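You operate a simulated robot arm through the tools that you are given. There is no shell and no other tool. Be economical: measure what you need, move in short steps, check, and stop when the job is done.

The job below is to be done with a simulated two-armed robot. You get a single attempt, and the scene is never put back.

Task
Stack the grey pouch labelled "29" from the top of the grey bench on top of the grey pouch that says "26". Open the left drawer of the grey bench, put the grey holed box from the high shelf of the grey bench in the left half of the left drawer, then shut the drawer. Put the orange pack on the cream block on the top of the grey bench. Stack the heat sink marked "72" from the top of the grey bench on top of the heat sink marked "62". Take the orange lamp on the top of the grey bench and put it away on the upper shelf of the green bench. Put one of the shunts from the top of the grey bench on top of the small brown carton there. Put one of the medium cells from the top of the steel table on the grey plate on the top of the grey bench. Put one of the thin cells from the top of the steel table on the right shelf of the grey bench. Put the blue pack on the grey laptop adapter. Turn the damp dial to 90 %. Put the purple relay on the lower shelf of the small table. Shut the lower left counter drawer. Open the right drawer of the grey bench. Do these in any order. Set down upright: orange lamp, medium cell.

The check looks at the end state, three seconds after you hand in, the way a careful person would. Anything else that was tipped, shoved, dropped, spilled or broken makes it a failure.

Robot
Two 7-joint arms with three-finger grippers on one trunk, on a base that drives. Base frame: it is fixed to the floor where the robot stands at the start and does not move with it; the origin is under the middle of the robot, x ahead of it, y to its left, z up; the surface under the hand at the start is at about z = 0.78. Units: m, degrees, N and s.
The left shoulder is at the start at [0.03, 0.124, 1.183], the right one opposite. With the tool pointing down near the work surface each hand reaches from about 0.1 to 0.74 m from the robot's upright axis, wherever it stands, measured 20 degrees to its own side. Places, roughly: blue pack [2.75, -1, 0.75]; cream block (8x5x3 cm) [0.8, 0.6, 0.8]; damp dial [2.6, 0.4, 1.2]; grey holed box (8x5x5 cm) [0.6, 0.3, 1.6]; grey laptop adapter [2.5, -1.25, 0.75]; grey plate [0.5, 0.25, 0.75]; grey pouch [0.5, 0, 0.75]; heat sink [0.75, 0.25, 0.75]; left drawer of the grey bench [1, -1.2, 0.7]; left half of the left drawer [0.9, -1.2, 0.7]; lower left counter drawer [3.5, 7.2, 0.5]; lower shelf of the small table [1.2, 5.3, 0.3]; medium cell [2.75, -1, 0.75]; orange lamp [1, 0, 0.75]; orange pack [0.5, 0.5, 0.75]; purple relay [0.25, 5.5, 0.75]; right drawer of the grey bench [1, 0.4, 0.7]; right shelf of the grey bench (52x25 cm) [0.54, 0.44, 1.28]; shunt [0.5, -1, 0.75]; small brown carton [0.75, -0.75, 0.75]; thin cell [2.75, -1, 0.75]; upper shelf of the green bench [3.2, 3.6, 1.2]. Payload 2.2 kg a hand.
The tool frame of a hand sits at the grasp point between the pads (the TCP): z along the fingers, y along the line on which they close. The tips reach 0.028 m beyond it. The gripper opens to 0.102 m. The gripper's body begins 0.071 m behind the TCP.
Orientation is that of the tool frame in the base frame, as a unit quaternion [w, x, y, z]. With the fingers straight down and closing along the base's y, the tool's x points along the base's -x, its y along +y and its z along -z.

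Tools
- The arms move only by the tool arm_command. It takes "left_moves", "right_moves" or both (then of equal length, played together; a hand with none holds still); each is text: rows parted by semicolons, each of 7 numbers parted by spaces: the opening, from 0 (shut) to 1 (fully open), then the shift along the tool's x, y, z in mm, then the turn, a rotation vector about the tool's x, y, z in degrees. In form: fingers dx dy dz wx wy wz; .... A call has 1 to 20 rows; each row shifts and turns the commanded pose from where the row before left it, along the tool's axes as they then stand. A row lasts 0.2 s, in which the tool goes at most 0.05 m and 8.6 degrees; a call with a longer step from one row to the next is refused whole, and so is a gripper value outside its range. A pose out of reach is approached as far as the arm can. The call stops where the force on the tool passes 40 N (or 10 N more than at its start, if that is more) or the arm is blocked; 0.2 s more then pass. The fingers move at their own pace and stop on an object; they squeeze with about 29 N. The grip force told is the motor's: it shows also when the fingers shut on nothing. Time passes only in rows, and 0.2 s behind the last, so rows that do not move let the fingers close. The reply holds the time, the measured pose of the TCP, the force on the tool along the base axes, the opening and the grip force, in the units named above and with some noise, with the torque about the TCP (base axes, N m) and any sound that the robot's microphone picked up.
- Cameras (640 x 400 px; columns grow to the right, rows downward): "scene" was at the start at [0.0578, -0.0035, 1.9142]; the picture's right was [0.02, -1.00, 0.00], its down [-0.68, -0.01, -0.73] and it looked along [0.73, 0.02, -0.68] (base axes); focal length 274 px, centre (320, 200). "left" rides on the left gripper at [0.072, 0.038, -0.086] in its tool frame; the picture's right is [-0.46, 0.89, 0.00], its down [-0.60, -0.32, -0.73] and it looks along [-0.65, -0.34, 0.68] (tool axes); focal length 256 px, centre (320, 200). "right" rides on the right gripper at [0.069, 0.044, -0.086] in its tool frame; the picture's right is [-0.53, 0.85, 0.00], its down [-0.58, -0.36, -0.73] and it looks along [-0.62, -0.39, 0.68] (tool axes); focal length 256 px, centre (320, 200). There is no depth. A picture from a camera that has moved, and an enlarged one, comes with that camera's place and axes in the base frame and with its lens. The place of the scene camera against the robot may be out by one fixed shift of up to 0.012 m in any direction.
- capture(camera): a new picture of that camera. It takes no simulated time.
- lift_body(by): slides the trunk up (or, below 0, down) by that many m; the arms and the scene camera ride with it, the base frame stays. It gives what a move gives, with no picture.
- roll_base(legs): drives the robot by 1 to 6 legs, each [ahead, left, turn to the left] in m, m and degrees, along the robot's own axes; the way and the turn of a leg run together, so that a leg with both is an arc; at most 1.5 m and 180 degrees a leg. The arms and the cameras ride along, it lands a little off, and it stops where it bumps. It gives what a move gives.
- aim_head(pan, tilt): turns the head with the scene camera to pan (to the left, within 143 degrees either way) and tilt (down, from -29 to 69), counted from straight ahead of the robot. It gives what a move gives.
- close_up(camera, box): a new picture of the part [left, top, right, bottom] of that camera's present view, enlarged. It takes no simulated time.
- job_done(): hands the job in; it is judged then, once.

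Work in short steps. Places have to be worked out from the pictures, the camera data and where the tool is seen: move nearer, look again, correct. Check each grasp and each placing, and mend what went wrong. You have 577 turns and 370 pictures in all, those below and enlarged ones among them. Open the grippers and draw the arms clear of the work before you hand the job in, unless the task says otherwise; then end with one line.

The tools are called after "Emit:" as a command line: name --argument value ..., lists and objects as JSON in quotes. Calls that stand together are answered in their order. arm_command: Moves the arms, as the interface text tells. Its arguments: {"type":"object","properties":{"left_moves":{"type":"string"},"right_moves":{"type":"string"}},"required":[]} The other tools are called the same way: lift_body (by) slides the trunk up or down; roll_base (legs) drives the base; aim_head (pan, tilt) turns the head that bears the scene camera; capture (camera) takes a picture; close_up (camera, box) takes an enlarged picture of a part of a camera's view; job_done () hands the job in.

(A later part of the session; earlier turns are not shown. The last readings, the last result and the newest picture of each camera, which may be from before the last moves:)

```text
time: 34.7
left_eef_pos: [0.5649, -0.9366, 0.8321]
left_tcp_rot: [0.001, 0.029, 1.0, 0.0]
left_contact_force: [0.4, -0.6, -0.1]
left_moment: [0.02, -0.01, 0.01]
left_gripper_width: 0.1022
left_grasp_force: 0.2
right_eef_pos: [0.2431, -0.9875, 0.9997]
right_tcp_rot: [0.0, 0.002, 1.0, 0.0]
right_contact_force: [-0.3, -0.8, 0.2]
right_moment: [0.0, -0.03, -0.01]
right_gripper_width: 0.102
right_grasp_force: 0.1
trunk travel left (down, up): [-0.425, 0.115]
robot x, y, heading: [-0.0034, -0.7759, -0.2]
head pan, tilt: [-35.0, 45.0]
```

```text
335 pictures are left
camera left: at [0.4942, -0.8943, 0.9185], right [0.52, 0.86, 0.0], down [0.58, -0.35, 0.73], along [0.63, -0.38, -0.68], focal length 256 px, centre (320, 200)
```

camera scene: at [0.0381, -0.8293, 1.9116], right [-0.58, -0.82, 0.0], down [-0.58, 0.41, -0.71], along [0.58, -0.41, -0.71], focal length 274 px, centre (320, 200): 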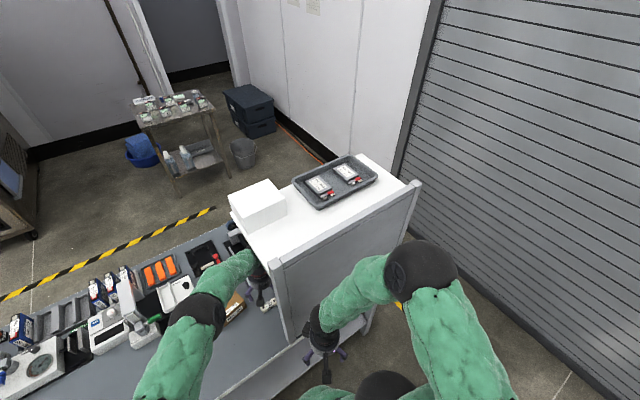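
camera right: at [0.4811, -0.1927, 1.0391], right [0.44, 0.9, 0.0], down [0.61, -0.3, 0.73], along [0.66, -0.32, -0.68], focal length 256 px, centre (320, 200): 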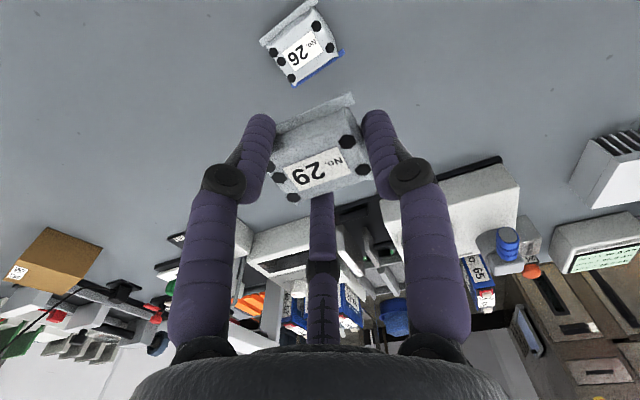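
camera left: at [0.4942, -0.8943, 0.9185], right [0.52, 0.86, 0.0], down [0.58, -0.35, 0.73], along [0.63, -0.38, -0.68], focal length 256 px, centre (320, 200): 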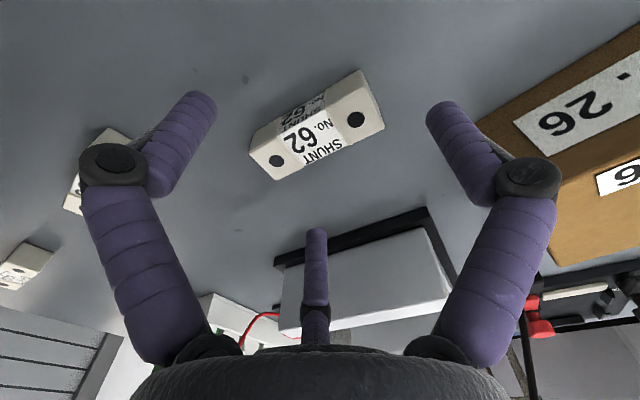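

Emit:
arm_command --left_moves "1 0 0 12 0 0 0;1 0 0 8 0 0 0;0.4 0 0 0 0 0 0;0.4 0 0 0 0 0 0;0.3 0 0 0 0 0 0;0.3 0 0 0 0 0 0"

Emit:
capture --camera "left"

```text
time: 36.1
left_eef_pos: [0.5655, -0.9359, 0.8103]
left_tcp_rot: [0.0, 0.029, 1.0, 0.0]
left_contact_force: [-0.5, 0.3, 0.7]
left_moment: [0.04, 0.03, 0.0]
left_gripper_width: 0.032
left_grasp_force: 9.4
right_eef_pos: [0.244, -0.9884, 0.9997]
right_tcp_rot: [0.0, 0.003, 1.0, 0.0]
right_contact_force: [0.4, 0.2, -0.5]
right_moment: [0.02, 0.03, 0.02]
right_gripper_width: 0.1021
right_grasp_force: 0.0
trunk travel left (down, up): [-0.425, 0.115]
robot x, y, heading: [-0.0004, -0.7757, -0.5]
head pan, tilt: [-35.0, 45.0]
```

```text
334 pictures are left
camera left: at [0.495, -0.8947, 0.897], right [0.52, 0.86, 0.0], down [0.58, -0.35, 0.73], along [0.63, -0.38, -0.68], focal length 256 px, centre (320, 200)
```

left: 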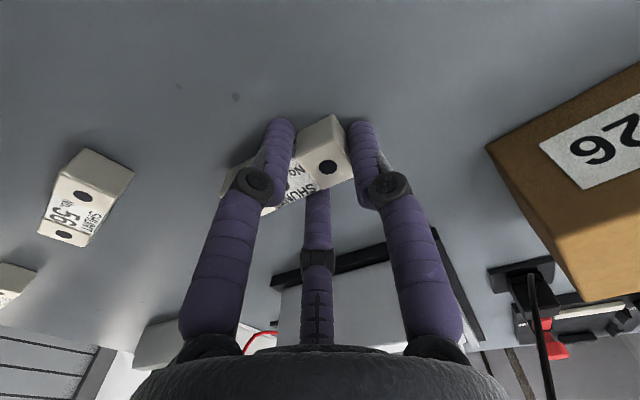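

The fingers slipped past one end. I open, lift and look again.

Emit:
arm_command --left_moves "0.5 0 0 0 0 0 0;1 0 0 0 0 0 0;1 0 0 0 0 0 0;1 0 0 -40 0 0 0;1 0 0 -40 0 0 0;1 0 0 0 0 0 0"

Emit:
capture --camera "left"

```text
time: 37.5
left_eef_pos: [0.5652, -0.9352, 0.8917]
left_tcp_rot: [0.0, 0.029, 1.0, 0.0]
left_contact_force: [-0.3, -0.6, 0.1]
left_moment: [0.0, 0.01, 0.0]
left_gripper_width: 0.1023
left_grasp_force: 0.1
right_eef_pos: [0.2444, -0.9882, 1.0003]
right_tcp_rot: [0.001, 0.002, 1.0, 0.0]
right_contact_force: [0.3, -0.8, 0.0]
right_moment: [0.03, 0.01, -0.01]
right_gripper_width: 0.1019
right_grasp_force: 0.1
trunk travel left (down, up): [-0.425, 0.115]
robot x, y, heading: [-0.0052, -0.7742, -0.4]
head pan, tilt: [-35.0, 45.0]
```

```text
333 pictures are left
camera left: at [0.4949, -0.8933, 0.9783], right [0.51, 0.86, 0.0], down [0.59, -0.35, 0.73], along [0.63, -0.38, -0.68], focal length 256 px, centre (320, 200)
```

left: 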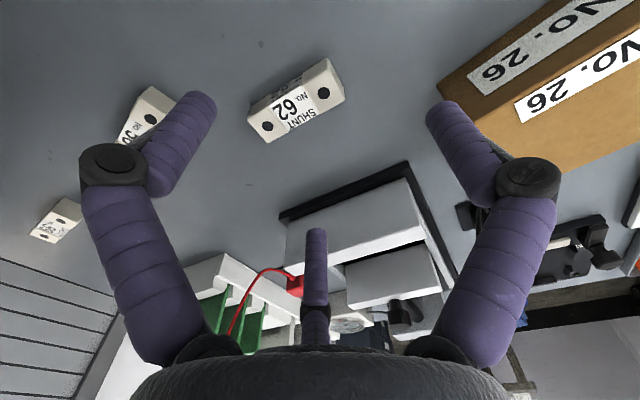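

Emit:
close_up --camera "left" --box '[220, 40, 380, 140]'

```text
4.00 times, centred on (300, 90) of left
camera zoom: at [0.4949, -0.8933, 0.9783], right [0.51, 0.86, 0.0], down [0.59, -0.35, 0.73], along [0.63, -0.38, -0.68], focal length 1024 px, centre (400, 640)
```

zoom: 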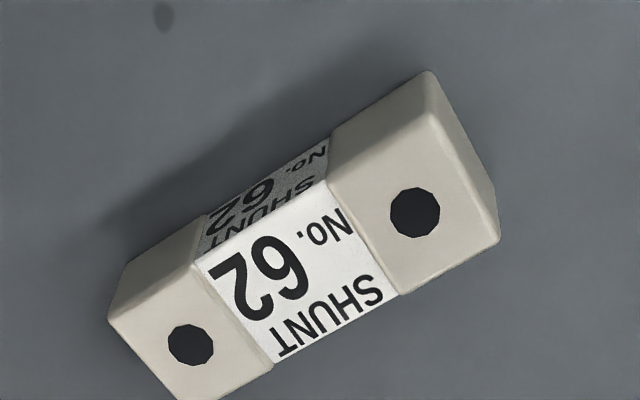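

I'll regrasp across the short side: rotate the hand by +90° about vertical at safe height.

Emit:
arm_command --left_moves "1 0 0 -25 0 0 -8.5;1 0 0 -25 0 0 -8.5;1 0 0 0 0 0 -8.5;1 0 0 0 0 0 -8.5;1 0 0 0 0 0 -8.5;1 0 0 0 0 0 -8.5;1 0 0 0 0 0 -8.5;1 0 0 0 0 0 -8.5;1 0 0 0 0 0 -8.5;1 0 0 0 0 0 -8.5;1 0 0 0 0 0 -8.5;1 0 0 0 0 0 0"

Emit:
capture --camera "left"

```text
time: 40.1
left_eef_pos: [0.5646, -0.9382, 0.9402]
left_tcp_rot: [-0.001, 0.709, -0.705, 0.0]
left_contact_force: [-0.1, 0.9, -0.7]
left_moment: [-0.03, 0.0, -0.03]
left_gripper_width: 0.1019
left_grasp_force: 0.0
right_eef_pos: [0.243, -0.9875, 1.0007]
right_tcp_rot: [0.0, 0.002, 1.0, 0.0]
right_contact_force: [-0.3, 1.5, 0.0]
right_moment: [-0.02, 0.02, -0.03]
right_gripper_width: 0.1018
right_grasp_force: 0.1
trunk travel left (down, up): [-0.425, 0.115]
robot x, y, heading: [-0.0038, -0.7774, -0.2]
head pan, tilt: [-35.0, 45.0]
```

```text
331 pictures are left
camera left: at [0.5267, -1.0088, 1.0263], right [-0.89, 0.46, 0.0], down [0.31, 0.61, 0.73], along [0.34, 0.65, -0.68], focal length 256 px, centre (320, 200)
```

left: 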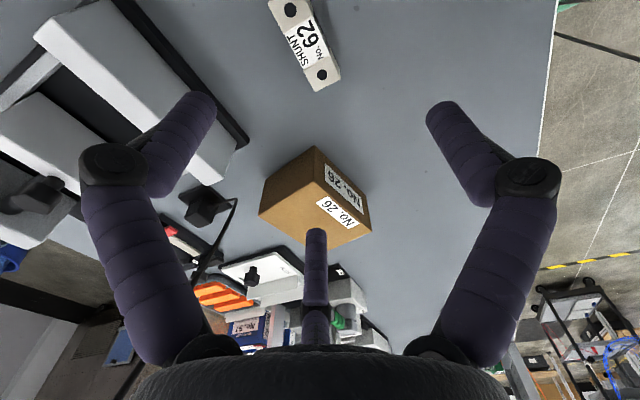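

Emit:
arm_command --left_moves "1 21 0 30 0 0 0;1 0 0 45 0 0 0;1 0 0 35 0 0 0;1 0 0 0 0 0 0"

Emit:
capture --camera "left"

```text
time: 41.1
left_eef_pos: [0.5647, -0.9568, 0.8285]
left_tcp_rot: [0.0, 0.708, -0.706, 0.0]
left_contact_force: [-0.2, -0.6, 0.4]
left_moment: [-0.02, 0.01, -0.01]
left_gripper_width: 0.1021
left_grasp_force: 0.0
right_eef_pos: [0.2433, -0.9883, 1.0003]
right_tcp_rot: [0.0, 0.003, 1.0, 0.0]
right_contact_force: [0.5, 0.5, 0.9]
right_moment: [-0.05, 0.03, 0.01]
right_gripper_width: 0.1023
right_grasp_force: 0.1
trunk travel left (down, up): [-0.425, 0.115]
robot x, y, heading: [0.0002, -0.7757, -0.3]
head pan, tilt: [-35.0, 45.0]
```

```text
330 pictures are left
camera left: at [0.5271, -1.0291, 0.9164], right [-0.89, 0.46, 0.0], down [0.31, 0.61, 0.73], along [0.34, 0.65, -0.68], focal length 256 px, centre (320, 200)
```

left: 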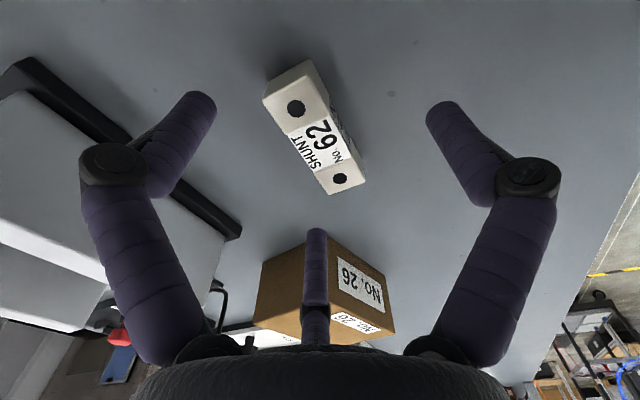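

Emit:
arm_command --left_moves "1 5 2.5 8 0 0 0;1 0 0 9 0 0 0;0.3 0 0 0 0 0 0;0 0 0 0 0 0 0;0 0 0 0 0 0 0;0 0 0 0 0 0 0"

Emit:
capture --camera "left"

```text
time: 42.5
left_eef_pos: [0.563, -0.9623, 0.8129]
left_tcp_rot: [0.0, 0.708, -0.706, 0.0]
left_contact_force: [0.8, -1.1, 1.5]
left_moment: [-0.03, -0.02, 0.01]
left_gripper_width: 0.0381
left_grasp_force: 29.4
right_eef_pos: [0.2432, -0.988, 1.0004]
right_tcp_rot: [0.0, 0.003, 1.0, 0.0]
right_contact_force: [1.0, -0.2, 0.4]
right_moment: [-0.01, 0.01, 0.01]
right_gripper_width: 0.102
right_grasp_force: 0.1
trunk travel left (down, up): [-0.425, 0.115]
robot x, y, heading: [-0.0016, -0.7777, -0.3]
head pan, tilt: [-35.0, 45.0]
```

```text
329 pictures are left
camera left: at [0.5246, -1.0353, 0.8995], right [-0.89, 0.46, 0.0], down [0.31, 0.61, 0.73], along [0.34, 0.65, -0.68], focal length 256 px, centre (320, 200)
```

left: 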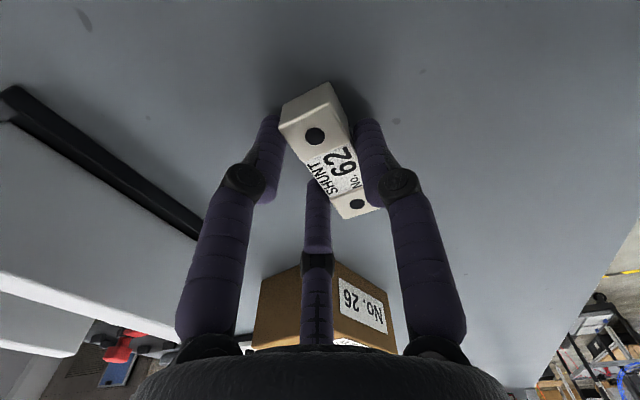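

Gripped at the sides. Lift and look at the carton.

Emit:
arm_command --left_moves "0 0 0 -20 0 0 0;0 0 0 -40 0 0 0;0 0 0 -40 0 0 0;0 0 0 -40 0 0 0;0 0 0 0 0 0 0"

Emit:
capture --camera "left"

Emit:
close_up --camera "scene" --box '[180, 230, 340, 330]'

```text
time: 43.9
left_eef_pos: [0.5488, -0.9472, 0.9306]
left_tcp_rot: [0.009, 0.709, -0.704, -0.023]
left_contact_force: [-0.7, -0.5, -2.4]
left_moment: [-0.01, 0.0, 0.02]
left_gripper_width: 0.0378
left_grasp_force: 28.4
right_eef_pos: [0.2456, -0.9856, 1.0008]
right_tcp_rot: [-0.001, 0.0, 1.0, 0.0]
right_contact_force: [-0.6, -0.9, 0.2]
right_moment: [0.01, -0.02, 0.04]
right_gripper_width: 0.1017
right_grasp_force: 0.1
trunk travel left (down, up): [-0.425, 0.115]
robot x, y, heading: [-0.0029, -0.7745, -0.3]
head pan, tilt: [-35.0, 45.0]
stopped in row 5 (left hand): the arm was blocked; the commanded pose is now the measured one
```

```text
328 pictures are left
camera left: at [0.515, -1.0211, 1.0175], right [-0.89, 0.46, 0.05], down [0.34, 0.59, 0.73], along [0.31, 0.66, -0.68], focal length 256 px, centre (320, 200)
```

left: 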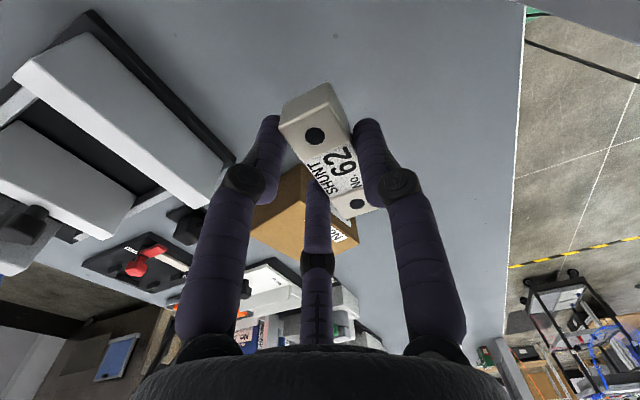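

```text
4.00 times, centred on (260, 280) of scene
camera zoom: at [0.0421, -0.8273, 1.9124], right [-0.58, -0.82, 0.0], down [-0.58, 0.41, -0.71], along [0.58, -0.41, -0.71], focal length 1095 px, centre (560, -120)
```

zoom: 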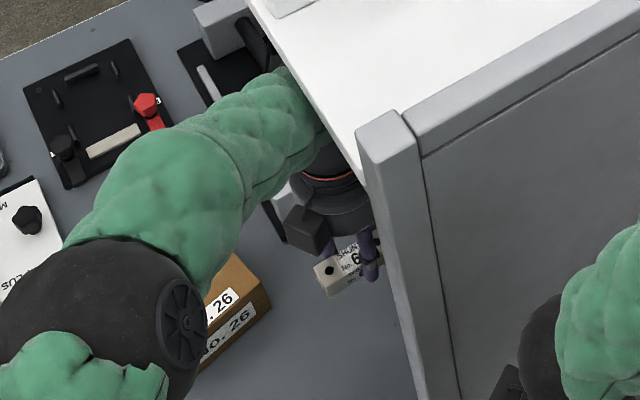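

Emit:
arm_command --left_moves "0 -25 0 4 -1 2.5 0;0 -40 0 0 0 0 0;0 -40 -20 -10 0 0 0;0 -30 -40 0 0 0 0;0 0 -40 0 0 0 0;0 0 0 0 0 0 0"

Emit:
capture --camera "left"

Emit:
close_up --camera "scene" --box '[180, 230, 340, 330]'

```text
time: 45.3
left_eef_pos: [0.6509, -0.8165, 0.9315]
left_tcp_rot: [0.028, 0.708, -0.706, -0.009]
left_contact_force: [0.1, -0.6, -2.1]
left_moment: [-0.02, 0.0, -0.02]
left_gripper_width: 0.0379
left_grasp_force: 28.7
right_eef_pos: [0.2424, -0.9864, 1.0009]
right_tcp_rot: [0.0, 0.001, 1.0, 0.0]
right_contact_force: [0.2, 0.9, -0.3]
right_moment: [-0.02, -0.02, -0.02]
right_gripper_width: 0.1018
right_grasp_force: 0.0
trunk travel left (down, up): [-0.425, 0.115]
robot x, y, heading: [-0.0008, -0.7771, -0.3]
head pan, tilt: [-35.0, 45.0]
```

```text
326 pictures are left
camera left: at [0.6175, -0.8869, 1.0211], right [-0.89, 0.46, 0.03], down [0.35, 0.62, 0.7], along [0.3, 0.63, -0.72], focal length 256 px, centre (320, 200)
```

left: 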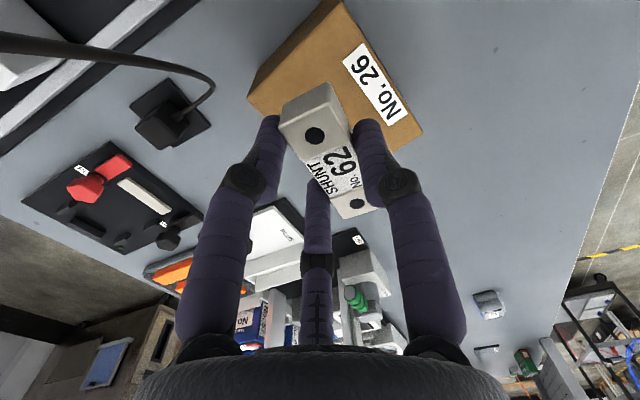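

```text
4.00 times, centred on (260, 280) of scene
camera zoom: at [0.0385, -0.8284, 1.9116], right [-0.58, -0.82, 0.0], down [-0.58, 0.41, -0.71], along [0.58, -0.41, -0.71], focal length 1095 px, centre (560, -120)
```

zoom: 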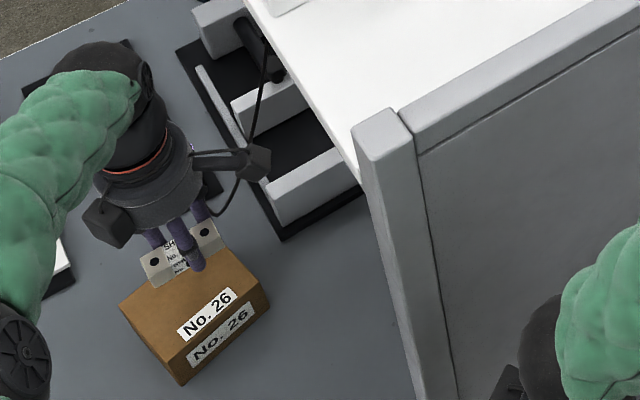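

Fix the tilt, rotate to match the carton's yaw (~18°), shift 1 cm.

Emit:
arm_command --left_moves "0 -10 3 0 3 -1.5 0;0 0 0 0 0 0 -6;0 0 0 0 0 0 -6;0 0 0 0 0 0 -6;0 0 0 0 0 0 0"

Emit:
close_up --camera "scene" --box '[180, 230, 340, 330]'

Emit:
capture --camera "left"

```text
time: 46.5
left_eef_pos: [0.6456, -0.8067, 0.9325]
left_tcp_rot: [-0.001, 0.811, -0.586, -0.001]
left_contact_force: [0.3, 0.1, -3.4]
left_moment: [-0.04, -0.03, 0.01]
left_gripper_width: 0.0381
left_grasp_force: 29.2
right_eef_pos: [0.2432, -0.988, 0.9997]
right_tcp_rot: [0.0, 0.002, 1.0, 0.0]
right_contact_force: [-0.7, -1.1, 0.0]
right_moment: [0.0, -0.02, 0.03]
right_gripper_width: 0.1019
right_grasp_force: 0.0
trunk travel left (down, up): [-0.425, 0.115]
robot x, y, heading: [-0.0049, -0.7775, -0.3]
head pan, tilt: [-35.0, 45.0]
```

```text
4.00 times, centred on (260, 280) of scene
camera zoom: at [0.0396, -0.8293, 1.9115], right [-0.58, -0.82, 0.0], down [-0.58, 0.41, -0.71], along [0.58, -0.41, -0.71], focal length 1095 px, centre (560, -120)
```

zoom: 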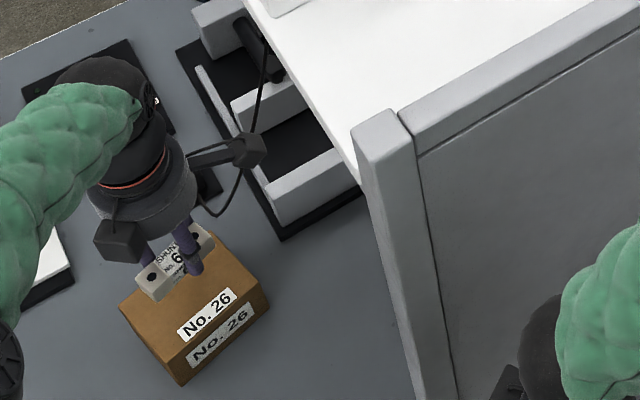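

```text
323 pictures are left
camera left: at [0.6326, -0.8872, 1.0187], right [-0.99, 0.16, 0.0], down [0.11, 0.67, 0.73], along [0.12, 0.72, -0.68], focal length 256 px, centre (320, 200)
```

left: 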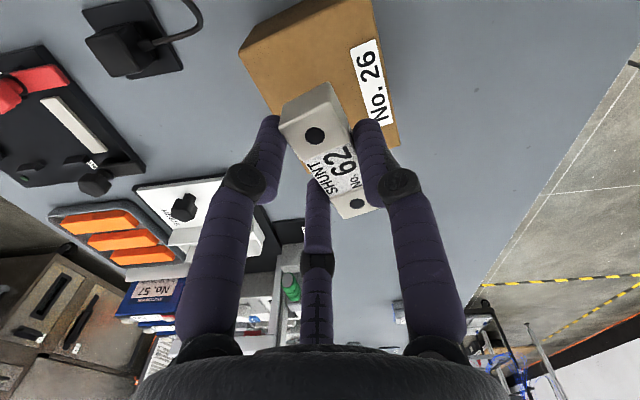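

Emit:
arm_command --left_moves "0 0 0 0 0 0 5;0 0 0 0 0 0 4;0 -5.4 -3.9 15 0 0 0;0 0 0 30 0 0 0;0 0 0 0 0 0 0"

Emit:
close_up --camera "scene" --box '[180, 230, 340, 330]'

Emit:
capture --camera "left"

```text
time: 47.7
left_eef_pos: [0.6492, -0.8005, 0.8883]
left_tcp_rot: [0.0, 0.762, -0.648, 0.0]
left_contact_force: [-0.7, -0.1, -1.2]
left_moment: [0.01, -0.04, 0.0]
left_gripper_width: 0.0382
left_grasp_force: 29.0
right_eef_pos: [0.2444, -0.9868, 1.0004]
right_tcp_rot: [0.0, 0.001, 1.0, 0.0]
right_contact_force: [-0.6, -0.2, 0.0]
right_moment: [-0.02, 0.03, 0.02]
right_gripper_width: 0.1024
right_grasp_force: 0.1
trunk travel left (down, up): [-0.425, 0.115]
robot x, y, heading: [-0.0027, -0.7732, -0.1]
head pan, tilt: [-35.0, 45.0]
```

```text
4.00 times, centred on (260, 280) of scene
camera zoom: at [0.039, -0.829, 1.9116], right [-0.58, -0.82, 0.0], down [-0.58, 0.41, -0.71], along [0.58, -0.41, -0.71], focal length 1095 px, centre (560, -120)
```

zoom: 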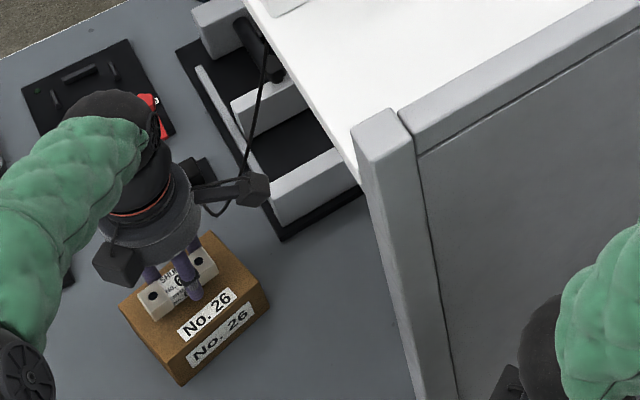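

```text
321 pictures are left
camera left: at [0.623, -0.8781, 0.974], right [-0.95, 0.32, 0.0], down [0.22, 0.65, 0.73], along [0.23, 0.69, -0.68], focal length 256 px, centre (320, 200)
```

left: 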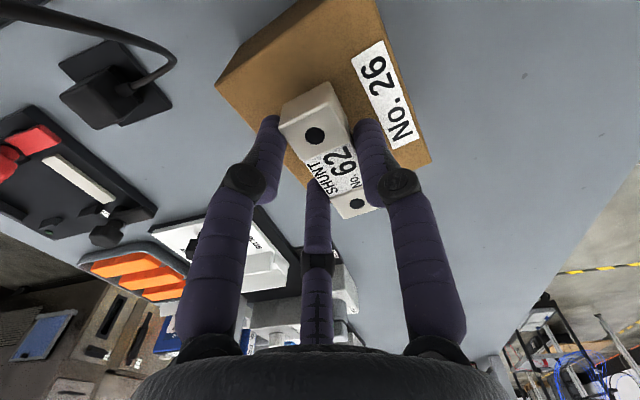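

Emit:
arm_command --left_moves "0 0 0 6 0 0 0;0 0 0 4 0 0 0;0 0 0 3 0 0 0;0 0 0 0 0 0 0"

```text
time: 48.7
left_eef_pos: [0.6481, -0.8012, 0.8751]
left_tcp_rot: [-0.001, 0.761, -0.648, 0.0]
left_contact_force: [-0.6, -0.9, 2.4]
left_moment: [-0.1, 0.08, 0.0]
left_gripper_width: 0.038
left_grasp_force: 29.0
right_eef_pos: [0.2419, -0.986, 1.0002]
right_tcp_rot: [-0.001, 0.002, 1.0, 0.0]
right_contact_force: [0.2, -0.1, -0.1]
right_moment: [0.0, 0.0, -0.01]
right_gripper_width: 0.1021
right_grasp_force: 0.1
trunk travel left (down, up): [-0.425, 0.115]
robot x, y, heading: [-0.0002, -0.775, -0.0]
head pan, tilt: [-35.0, 45.0]
```

Emit:
arm_command --left_moves "0 0 0 1 0 0 0;0.55 0 0 0 0 0 0;0.6 0 0 0 0 0 0;0.6 0 0 -20 0 0 0;0.6 0 0 -40 0 0 0;0.6 0 0 -30 0 0 0;0.6 0 0 0 0 0 0"

Emit:
capture --camera "left"

Emit:
close_up --camera "scene" --box '[180, 230, 340, 330]'

```text
time: 50.3
left_eef_pos: [0.6485, -0.802, 0.963]
left_tcp_rot: [0.0, 0.762, -0.648, 0.0]
left_contact_force: [-0.1, -0.5, 0.0]
left_moment: [0.01, 0.0, 0.0]
left_gripper_width: 0.0612
left_grasp_force: 0.1
right_eef_pos: [0.2438, -0.9865, 1.0007]
right_tcp_rot: [0.0, 0.002, 1.0, 0.0]
right_contact_force: [0.8, -0.6, 0.9]
right_moment: [0.02, 0.01, 0.0]
right_gripper_width: 0.102
right_grasp_force: 0.1
trunk travel left (down, up): [-0.425, 0.115]
robot x, y, heading: [-0.0045, -0.7768, -0.0]
head pan, tilt: [-35.0, 45.0]
```

```text
320 pictures are left
camera left: at [0.6225, -0.8787, 1.0499], right [-0.95, 0.32, 0.0], down [0.22, 0.65, 0.73], along [0.23, 0.69, -0.68], focal length 256 px, centre (320, 200)
```

left: 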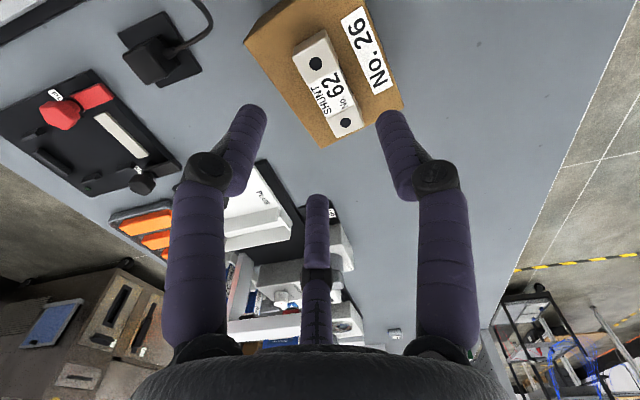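

```text
4.00 times, centred on (260, 280) of scene
camera zoom: at [0.0396, -0.8293, 1.9115], right [-0.58, -0.82, 0.0], down [-0.58, 0.41, -0.71], along [0.58, -0.41, -0.71], focal length 1095 px, centre (560, -120)
```

zoom: 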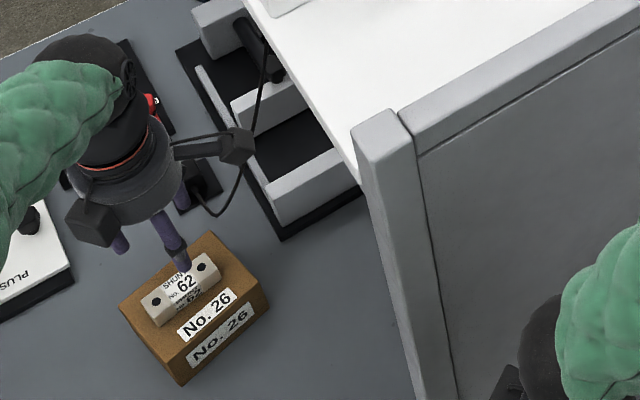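

Shunt placed. Retract the left hand, restore its yaw, and drive back to y≈0.1.

Emit:
arm_command --left_moves "1 0 0 -40 0 0 0;1 0 45 -10 0 0 0;1 0 45 0 0 0 0;1 0 45 0 0 0 0;1 0 45 0 0 0 8.3;1 0 45 0 0 0 8.3;1 0 0 0 0 0 8.3;1 0 0 0 0 0 8.3;1 0 0 0 0 0 8.3;1 0 0 0 0 0 8.3;1 0 0 0 0 0 8.3;1 0 0 0 0 0 8.3;1 0 0 0 0 0 8.3;1 0 0 0 0 0 8.3;1 0 0 0 0 0 8.3;1 0 0 0 0 0 8.3;1 0 0 0 0 0 0"

Emit:
aim_head --pan 15 --tilt 40

Emit:
roll_base --legs '[[0, 0.75, 0]]'

Emit:
capture --camera "scene"

```text
time: 53.9
left_eef_pos: [0.4266, -0.8299, 1.0137]
left_tcp_rot: [0.0, 0.005, 1.0, 0.001]
left_contact_force: [-0.1, 0.1, 0.2]
left_moment: [0.01, -0.03, 0.0]
left_gripper_width: 0.1021
left_grasp_force: 0.1
right_eef_pos: [0.2443, -0.9859, 1.0021]
right_tcp_rot: [0.002, 0.002, 1.0, 0.0]
right_contact_force: [0.0, -0.3, 0.4]
right_moment: [-0.03, 0.02, -0.02]
right_gripper_width: 0.1021
right_grasp_force: 0.0
trunk travel left (down, up): [-0.425, 0.115]
robot x, y, heading: [-0.0022, -0.7781, -0.2]
head pan, tilt: [-35.0, 45.0]
```

```text
time: 55.1
left_eef_pos: [0.4243, -0.8304, 1.0134]
left_tcp_rot: [0.0, 0.003, 1.0, 0.001]
left_contact_force: [0.1, -0.6, -0.8]
left_moment: [0.0, -0.03, 0.0]
left_gripper_width: 0.102
left_grasp_force: 0.0
right_eef_pos: [0.2443, -0.9866, 1.0011]
right_tcp_rot: [-0.001, 0.002, 1.0, -0.001]
right_contact_force: [0.3, 0.4, 0.2]
right_moment: [-0.04, 0.02, -0.02]
right_gripper_width: 0.102
right_grasp_force: 0.1
trunk travel left (down, up): [-0.425, 0.115]
robot x, y, heading: [-0.0052, -0.7752, -0.2]
head pan, tilt: [15.0, 40.0]
```

```text
time: 59.2
left_eef_pos: [0.4264, -0.0756, 1.015]
left_tcp_rot: [0.0, 0.003, 1.0, 0.0]
left_contact_force: [0.2, -1.0, -0.3]
left_moment: [-0.04, 0.01, 0.0]
left_gripper_width: 0.1022
left_grasp_force: 0.1
right_eef_pos: [0.2466, -0.2317, 1.0011]
right_tcp_rot: [-0.001, 0.0, 1.0, 0.0]
right_contact_force: [0.2, 0.5, 0.4]
right_moment: [-0.02, 0.0, -0.02]
right_gripper_width: 0.1018
right_grasp_force: 0.1
trunk travel left (down, up): [-0.425, 0.115]
robot x, y, heading: [-0.0022, -0.0212, -0.2]
head pan, tilt: [15.0, 40.0]
```

```text
318 pictures are left
camera scene: at [0.0568, -0.0064, 1.9188], right [0.26, -0.97, 0.0], down [-0.62, -0.17, -0.77], along [0.74, 0.2, -0.64], focal length 274 px, centre (320, 200)
```

scene: 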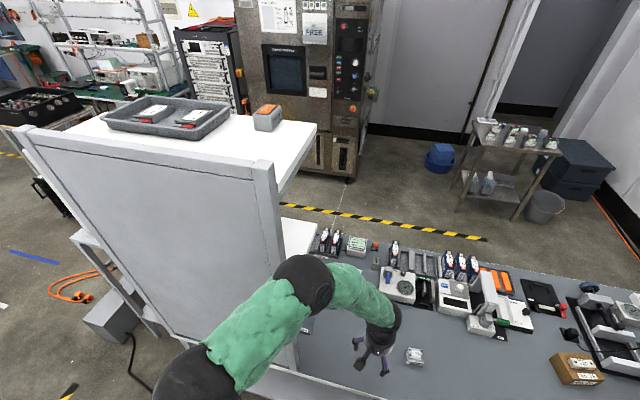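

Emit:
close_up --camera "scene" --box '[220, 80, 340, 155]'

Emit:
close_up --camera "scene" --box '[280, 225, 440, 325]'

```text
5.33 times, centred on (280, 118) of scene
camera zoom: at [0.0568, -0.0064, 1.9188], right [0.26, -0.97, 0.0], down [-0.62, -0.17, -0.77], along [0.74, 0.2, -0.64], focal length 1460 px, centre (533, 640)
```

zoom: 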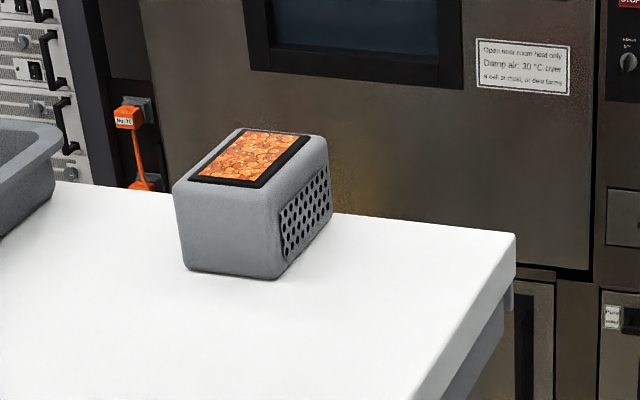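

```text
4.00 times, centred on (360, 275) of scene
camera zoom: at [0.0568, -0.0064, 1.9188], right [0.26, -0.97, 0.0], down [-0.62, -0.17, -0.77], along [0.74, 0.2, -0.64], focal length 1095 px, centre (160, -100)
```

zoom: 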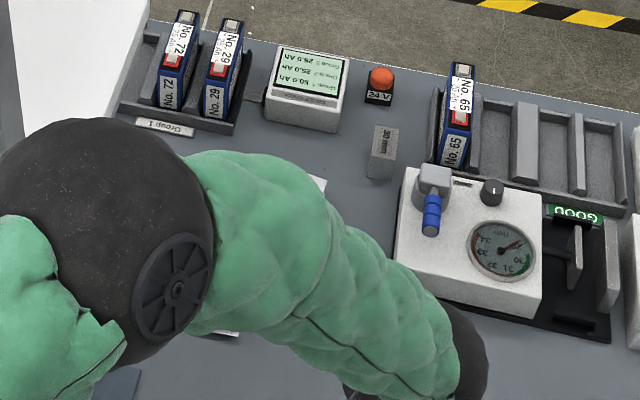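

Holed box sits near the front edge of the high shelf, so I'll do it from the front. Tuck the left arm and drive around the −y end of the bench in stages.

Emit:
arm_command --left_moves "1 40 25 0 0 0 0;1 45 25 0 0 0 0;1 45 25 0 0 0 0;1 20 25 0 0 0 0;1 20 25 0 0 0 0;1 0 25 0 0 0 0;1 0 0 0 0 0 0"

Emit:
aim_head --pan -75 --tilt 30

Emit:
roll_base --legs '[[-0.1, -1.2, 0]]'

Emit:
capture --camera "scene"

```text
refused: row 2 steps farther than a row can; nothing moved
```

```text
time: 60.8
left_eef_pos: [0.4272, -0.0757, 1.0141]
left_tcp_rot: [0.0, 0.003, 1.0, 0.001]
left_contact_force: [0.1, -1.2, -0.2]
left_moment: [-0.01, -0.02, -0.01]
left_gripper_width: 0.1022
left_grasp_force: 0.1
right_eef_pos: [0.2472, -0.2323, 1.0013]
right_tcp_rot: [0.0, 0.001, 1.0, 0.001]
right_contact_force: [0.0, 0.1, -0.5]
right_moment: [0.02, 0.0, -0.02]
right_gripper_width: 0.102
right_grasp_force: 0.1
trunk travel left (down, up): [-0.425, 0.115]
robot x, y, heading: [0.001, -0.0236, -0.1]
head pan, tilt: [-75.0, 30.0]
```

```text
time: 65.0
left_eef_pos: [0.3583, -0.8917, 1.0144]
left_tcp_rot: [-0.006, -0.01, 1.0, 0.009]
left_contact_force: [0.9, -0.1, -0.7]
left_moment: [0.02, 0.0, 0.01]
left_gripper_width: 0.1012
left_grasp_force: 0.0
right_eef_pos: [0.1764, -1.0581, 1.0007]
right_tcp_rot: [0.0, 0.0, 1.0, 0.0]
right_contact_force: [0.0, -0.6, 0.0]
right_moment: [0.01, -0.01, 0.05]
right_gripper_width: 0.102
right_grasp_force: 0.1
trunk travel left (down, up): [-0.425, 0.115]
robot x, y, heading: [-0.0691, -0.8488, 0.2]
head pan, tilt: [-75.0, 30.0]
stopped in leg 1: the force on the tool passed its limit at 178 N (the readings are from after the stop); the commanded pose is now the measured one
```

```text
315 pictures are left
camera scene: at [-0.0716, -0.9417, 1.9341], right [-0.97, -0.26, 0.0], down [-0.13, 0.48, -0.87], along [0.23, -0.84, -0.5], focal length 274 px, centre (320, 200)
```

scene: 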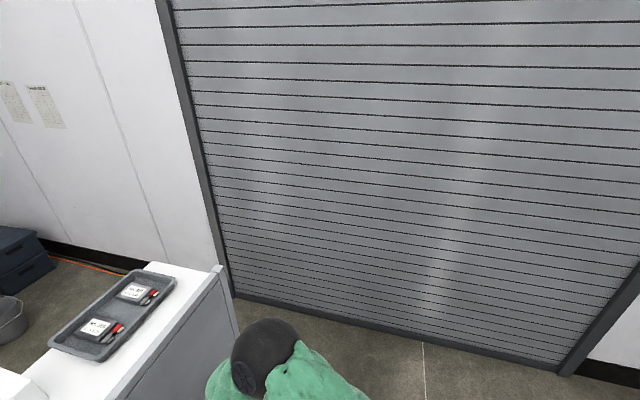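

The refused tuck let the left hand bump the post. Back off a little, then retract the left hand.

Emit:
roll_base --legs '[[-0.05, 0.06, 0]]'

Emit:
arm_command --left_moves "1 40 20 0 0 0 0;1 40 20 0 0 0 0;1 30 30 0 0 0 0;1 0 40 0 0 0 0;1 0 40 0 0 0 0;1 0 0 0 0 0 0"

Emit:
aim_head --pan -20 --tilt 45

Emit:
capture --camera "scene"

```text
time: 66.0
left_eef_pos: [0.3062, -0.831, 1.014]
left_tcp_rot: [-0.005, -0.01, 1.0, 0.009]
left_contact_force: [0.5, 0.5, 0.4]
left_moment: [-0.06, -0.01, 0.0]
left_gripper_width: 0.1018
left_grasp_force: 0.0
right_eef_pos: [0.1259, -0.9967, 1.0009]
right_tcp_rot: [0.0, -0.001, 1.0, 0.0]
right_contact_force: [0.2, 0.7, 0.4]
right_moment: [-0.03, -0.04, 0.02]
right_gripper_width: 0.1019
right_grasp_force: 0.1
trunk travel left (down, up): [-0.425, 0.115]
robot x, y, heading: [-0.1174, -0.7876, 0.2]
head pan, tilt: [-75.0, 30.0]
```

```text
time: 67.4
left_eef_pos: [0.1932, -0.6867, 1.018]
left_tcp_rot: [-0.006, -0.01, 1.0, 0.01]
left_contact_force: [0.1, -0.5, -0.8]
left_moment: [0.02, 0.0, 0.01]
left_gripper_width: 0.102
left_grasp_force: 0.1
right_eef_pos: [0.1278, -0.9991, 1.0005]
right_tcp_rot: [0.0, -0.002, 1.0, 0.001]
right_contact_force: [0.2, -0.1, -0.4]
right_moment: [0.06, 0.01, 0.0]
right_gripper_width: 0.1019
right_grasp_force: 0.1
trunk travel left (down, up): [-0.425, 0.115]
robot x, y, heading: [-0.1192, -0.7909, 0.3]
head pan, tilt: [-75.0, 30.0]
```

```text
time: 68.7
left_eef_pos: [0.1946, -0.6857, 1.0181]
left_tcp_rot: [-0.006, -0.01, 1.0, 0.009]
left_contact_force: [-1.6, 0.8, 0.6]
left_moment: [-0.01, 0.01, -0.01]
left_gripper_width: 0.1023
left_grasp_force: 0.1
right_eef_pos: [0.1274, -0.9981, 1.0]
right_tcp_rot: [0.0, -0.002, 1.0, 0.001]
right_contact_force: [-0.8, 0.1, 0.0]
right_moment: [-0.02, -0.02, -0.01]
right_gripper_width: 0.1016
right_grasp_force: 0.1
trunk travel left (down, up): [-0.425, 0.115]
robot x, y, heading: [-0.121, -0.7914, 0.0]
head pan, tilt: [-20.0, 45.0]
```

```text
314 pictures are left
camera scene: at [-0.0687, -0.8236, 1.9115], right [-0.34, -0.94, 0.0], down [-0.67, 0.24, -0.71], along [0.67, -0.24, -0.71], focal length 274 px, centre (320, 200)
```

scene: 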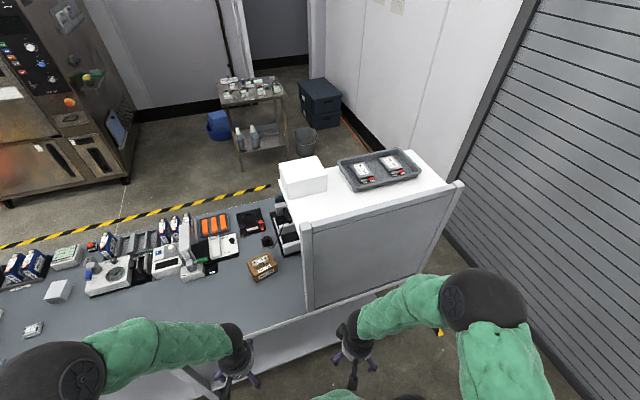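

Everything intact. The gap to the shutter is narrow (~0.88 m), so I turn to face +y and strafe through; first back up and turn.

Emit:
roll_base --legs '[[-0.4, 0, 0], [0, 0, 90]]'

Emit:
aim_head --pan -130 --tilt 30

Emit:
capture --camera "scene"

```text
time: 74.9
left_eef_pos: [-0.6185, -0.4735, 1.0188]
left_tcp_rot: [-0.011, -0.706, 0.708, 0.003]
left_contact_force: [0.3, 0.3, -1.1]
left_moment: [0.0, 0.01, -0.01]
left_gripper_width: 0.1021
left_grasp_force: 0.1
right_eef_pos: [-0.3082, -0.5476, 1.0009]
right_tcp_rot: [0.0, -0.7, 0.714, 0.0]
right_contact_force: [1.3, 0.4, 0.1]
right_moment: [0.0, -0.02, -0.02]
right_gripper_width: 0.1018
right_grasp_force: 0.1
trunk travel left (down, up): [-0.425, 0.115]
robot x, y, heading: [-0.5209, -0.79, 88.7]
head pan, tilt: [-20.0, 45.0]
```

```text
time: 76.8
left_eef_pos: [-0.6183, -0.4738, 1.0177]
left_tcp_rot: [-0.011, -0.706, 0.708, 0.002]
left_contact_force: [0.2, 0.2, 0.1]
left_moment: [-0.01, 0.04, 0.01]
left_gripper_width: 0.1019
left_grasp_force: 0.0
right_eef_pos: [-0.3065, -0.5472, 1.0007]
right_tcp_rot: [-0.001, -0.7, 0.714, 0.0]
right_contact_force: [0.4, -0.5, 0.7]
right_moment: [-0.05, 0.0, 0.01]
right_gripper_width: 0.1022
right_grasp_force: 0.0
trunk travel left (down, up): [-0.425, 0.115]
robot x, y, heading: [-0.522, -0.791, 88.7]
head pan, tilt: [-130.0, 30.0]
```

```text
313 pictures are left
camera scene: at [-0.4493, -0.8848, 1.9341], right [-0.66, -0.75, 0.0], down [-0.38, 0.33, -0.87], along [0.65, -0.57, -0.5], focal length 274 px, centre (320, 200)
```

scene: 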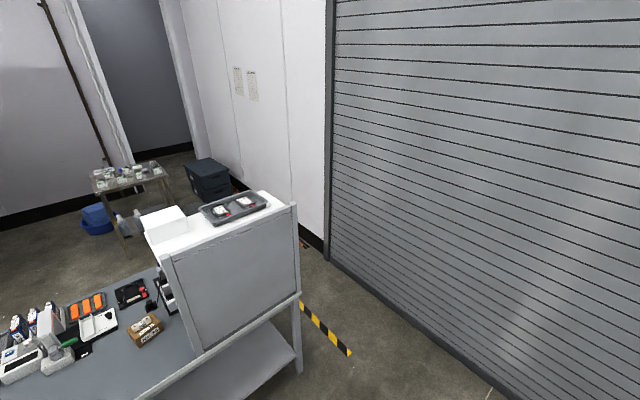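

Emit:
roll_base --legs '[[-1.18, 0, 1]]'

Emit:
capture --camera "scene"

```text
time: 82.8
left_eef_pos: [-0.6386, -1.6435, 1.0177]
left_tcp_rot: [0.01, 0.71, -0.704, -0.003]
left_contact_force: [1.3, 0.0, 0.2]
left_moment: [0.01, -0.03, -0.01]
left_gripper_width: 0.1018
left_grasp_force: 0.1
right_eef_pos: [-0.328, -1.7131, 1.0008]
right_tcp_rot: [-0.001, -0.704, 0.71, 0.0]
right_contact_force: [0.7, -0.3, -0.6]
right_moment: [0.01, -0.01, 0.02]
right_gripper_width: 0.1021
right_grasp_force: 0.1
trunk travel left (down, up): [-0.425, 0.115]
robot x, y, heading: [-0.5354, -1.9573, 89.9]
head pan, tilt: [-130.0, 30.0]
```

```text
312 pictures are left
camera scene: at [-0.4644, -2.053, 1.9341], right [-0.65, -0.76, 0.0], down [-0.38, 0.32, -0.87], along [0.66, -0.56, -0.5], focal length 274 px, centre (320, 200)
```

scene: 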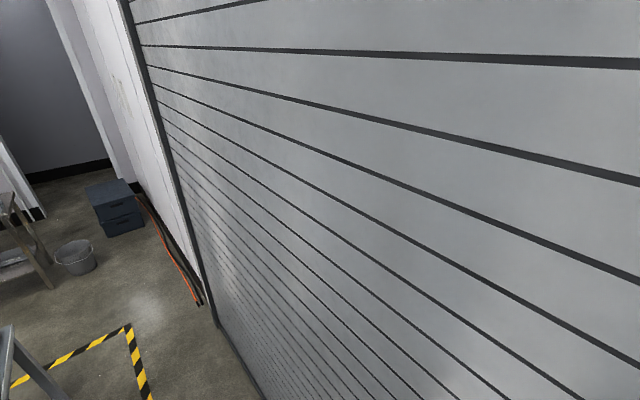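

Emit:
roll_base --legs '[[0.02, -1.1, 0]]'

Emit:
capture --camera "scene"

```text
time: 88.2
left_eef_pos: [0.4299, -1.6321, 1.0186]
left_tcp_rot: [0.01, 0.709, -0.705, -0.002]
left_contact_force: [-0.3, 0.8, -0.4]
left_moment: [-0.03, -0.02, 0.0]
left_gripper_width: 0.1021
left_grasp_force: 0.0
right_eef_pos: [0.7417, -1.7028, 1.0001]
right_tcp_rot: [0.0, -0.703, 0.711, 0.002]
right_contact_force: [0.4, -0.4, -0.4]
right_moment: [0.03, 0.02, 0.0]
right_gripper_width: 0.1021
right_grasp_force: 0.1
trunk travel left (down, up): [-0.425, 0.115]
robot x, y, heading: [0.5283, -1.9468, 89.4]
head pan, tilt: [-130.0, 30.0]
```

```text
311 pictures are left
camera scene: at [0.6042, -2.042, 1.9341], right [-0.65, -0.76, 0.0], down [-0.38, 0.33, -0.87], along [0.66, -0.56, -0.5], focal length 274 px, centre (320, 200)
```

scene: 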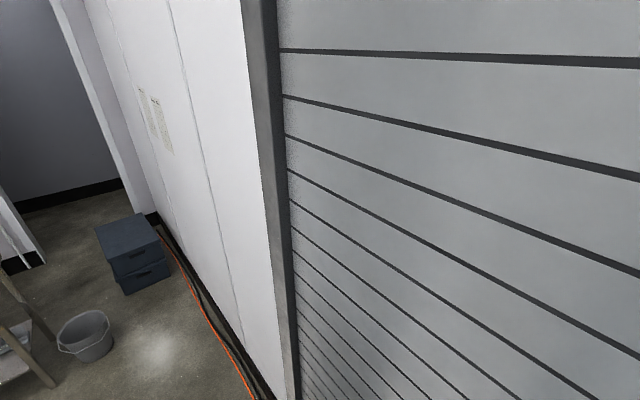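

Emit:
roll_base --legs '[[0, -1.05, 0]]'

Emit:
aim_head --pan 0 --tilt 35

Emit:
capture --camera "scene"

Emit:
aim_head --pan -60 --tilt 30

Emit:
capture --camera "scene"

```text
time: 93.6
left_eef_pos: [1.4793, -1.6458, 1.0174]
left_tcp_rot: [-0.01, -0.707, 0.708, 0.003]
left_contact_force: [0.4, -0.4, -1.1]
left_moment: [-0.03, -0.03, -0.02]
left_gripper_width: 0.1019
left_grasp_force: 0.1
right_eef_pos: [1.7902, -1.7195, 1.0001]
right_tcp_rot: [-0.001, -0.701, 0.713, 0.001]
right_contact_force: [0.7, 0.1, -0.1]
right_moment: [0.02, 0.01, -0.01]
right_gripper_width: 0.1021
right_grasp_force: 0.0
trunk travel left (down, up): [-0.425, 0.115]
robot x, y, heading: [1.5778, -1.9644, 89.2]
head pan, tilt: [-130.0, 30.0]
```

```text
time: 95.8
left_eef_pos: [1.4784, -1.6462, 1.0181]
left_tcp_rot: [-0.01, -0.706, 0.708, 0.003]
left_contact_force: [-0.2, -0.7, 0.3]
left_moment: [-0.02, -0.02, -0.02]
left_gripper_width: 0.1018
left_grasp_force: 0.1
right_eef_pos: [1.7908, -1.7194, 0.9999]
right_tcp_rot: [0.001, -0.701, 0.713, 0.0]
right_contact_force: [0.2, 0.3, -0.5]
right_moment: [0.0, 0.02, 0.04]
right_gripper_width: 0.1023
right_grasp_force: 0.1
trunk travel left (down, up): [-0.425, 0.115]
robot x, y, heading: [1.5764, -1.96, 88.9]
head pan, tilt: [0.0, 35.0]
```

```text
310 pictures are left
camera scene: at [1.5826, -1.9095, 1.9263], right [1.0, -0.02, 0.0], down [-0.01, -0.57, -0.82], along [0.01, 0.82, -0.57], focal length 274 px, centre (320, 200)
```

scene: 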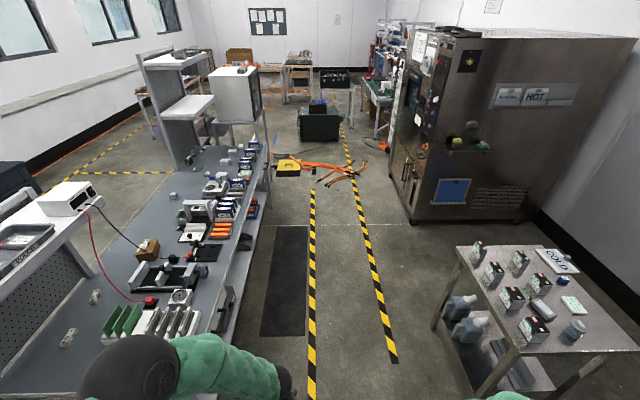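

```text
time: 97.0
left_eef_pos: [1.4781, -1.6467, 1.0177]
left_tcp_rot: [-0.01, -0.707, 0.707, 0.002]
left_contact_force: [0.3, 1.1, -0.8]
left_moment: [0.0, 0.0, 0.0]
left_gripper_width: 0.1019
left_grasp_force: 0.1
right_eef_pos: [1.789, -1.7188, 1.0008]
right_tcp_rot: [0.0, -0.701, 0.714, 0.0]
right_contact_force: [-1.4, 0.7, -0.4]
right_moment: [0.01, -0.01, 0.01]
right_gripper_width: 0.1022
right_grasp_force: 0.1
trunk travel left (down, up): [-0.425, 0.115]
robot x, y, heading: [1.5755, -1.9592, 89.1]
head pan, tilt: [-60.0, 30.0]
```

```text
309 pictures are left
camera scene: at [1.6601, -1.9537, 1.9341], right [0.49, -0.87, 0.0], down [-0.44, -0.24, -0.87], along [0.76, 0.42, -0.5], focal length 274 px, centre (320, 200)
```

scene: 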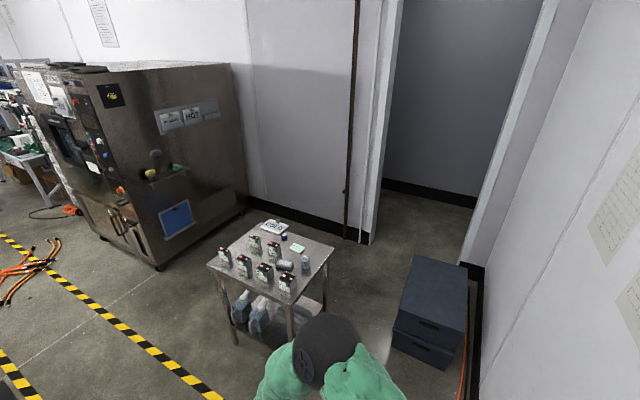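

Good overview. Move up alongside the bench front and turn to face it.

Emit:
roll_base --legs '[[0.0, -0.12, 0], [0.75, 0, 0], [0, 0, 91]]'

Emit:
aim_head --pan 0 --tilt 50

Emit:
capture --camera "scene"

```text
time: 105.7
left_eef_pos: [1.3923, -1.3189, 1.0183]
left_tcp_rot: [0.009, 1.0, -0.001, 0.004]
left_contact_force: [0.2, 0.2, -0.3]
left_moment: [-0.03, -0.03, 0.0]
left_gripper_width: 0.102
left_grasp_force: 0.0
right_eef_pos: [1.4652, -1.0077, 1.001]
right_tcp_rot: [0.0, 1.0, -0.01, 0.0]
right_contact_force: [0.0, 0.1, -0.5]
right_moment: [0.0, 0.02, -0.02]
right_gripper_width: 0.102
right_grasp_force: 0.1
trunk travel left (down, up): [-0.425, 0.115]
robot x, y, heading: [1.7058, -1.2196, 178.9]
head pan, tilt: [-60.0, 30.0]
```

```text
time: 107.0
left_eef_pos: [1.3923, -1.3192, 1.0175]
left_tcp_rot: [0.008, 1.0, -0.001, 0.005]
left_contact_force: [-0.3, 0.4, -0.4]
left_moment: [-0.04, 0.0, 0.02]
left_gripper_width: 0.1019
left_grasp_force: 0.1
right_eef_pos: [1.4659, -1.0081, 1.0005]
right_tcp_rot: [0.002, 1.0, -0.009, 0.0]
right_contact_force: [-1.2, -0.2, 0.0]
right_moment: [0.01, 0.06, -0.03]
right_gripper_width: 0.1019
right_grasp_force: 0.1
trunk travel left (down, up): [-0.425, 0.115]
robot x, y, heading: [1.71, -1.2225, 179.0]
head pan, tilt: [0.0, 50.0]
```

```text
308 pictures are left
camera scene: at [1.6661, -1.2257, 1.9046], right [0.02, 1.0, 0.0], down [0.77, -0.02, -0.64], along [-0.64, 0.01, -0.77], focal length 274 px, centre (320, 200)
```

scene: 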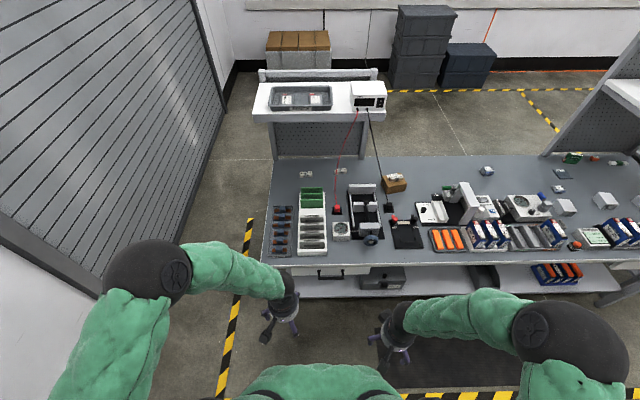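

Emit:
close_up --camera "scene" --box '[260, 230, 420, 330]'

Emit:
close_up --camera "scene" --box '[400, 140, 640, 290]'

```text
4.00 times, centred on (340, 280) of scene
camera zoom: at [1.6661, -1.2257, 1.9046], right [0.02, 1.0, 0.0], down [0.77, -0.02, -0.64], along [-0.64, 0.01, -0.77], focal length 1095 px, centre (240, -120)
```

zoom: 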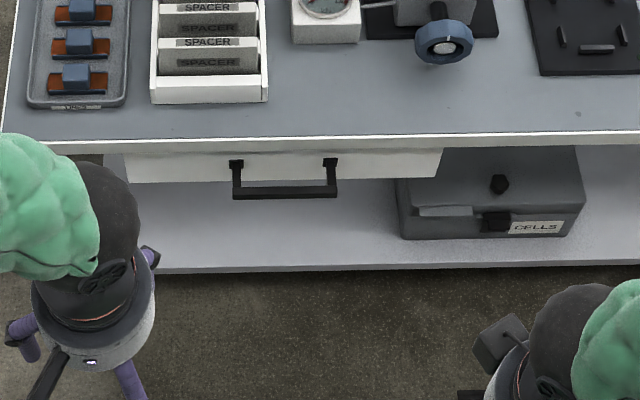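

```text
2.67 times, centred on (520, 215) of scene
camera zoom: at [1.6661, -1.2257, 1.9046], right [0.02, 1.0, 0.0], down [0.77, -0.02, -0.64], along [-0.64, 0.01, -0.77], focal length 730 px, centre (-213, 160)
```

zoom: 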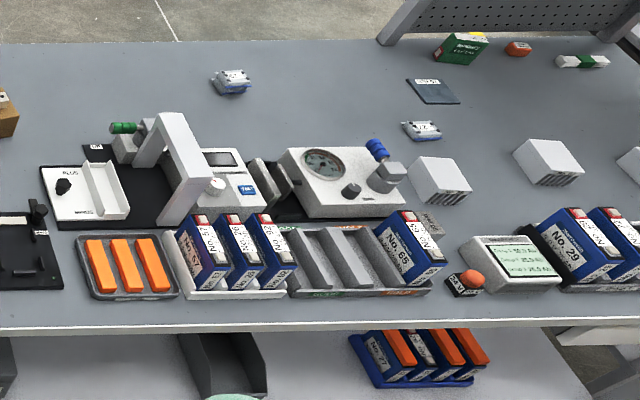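

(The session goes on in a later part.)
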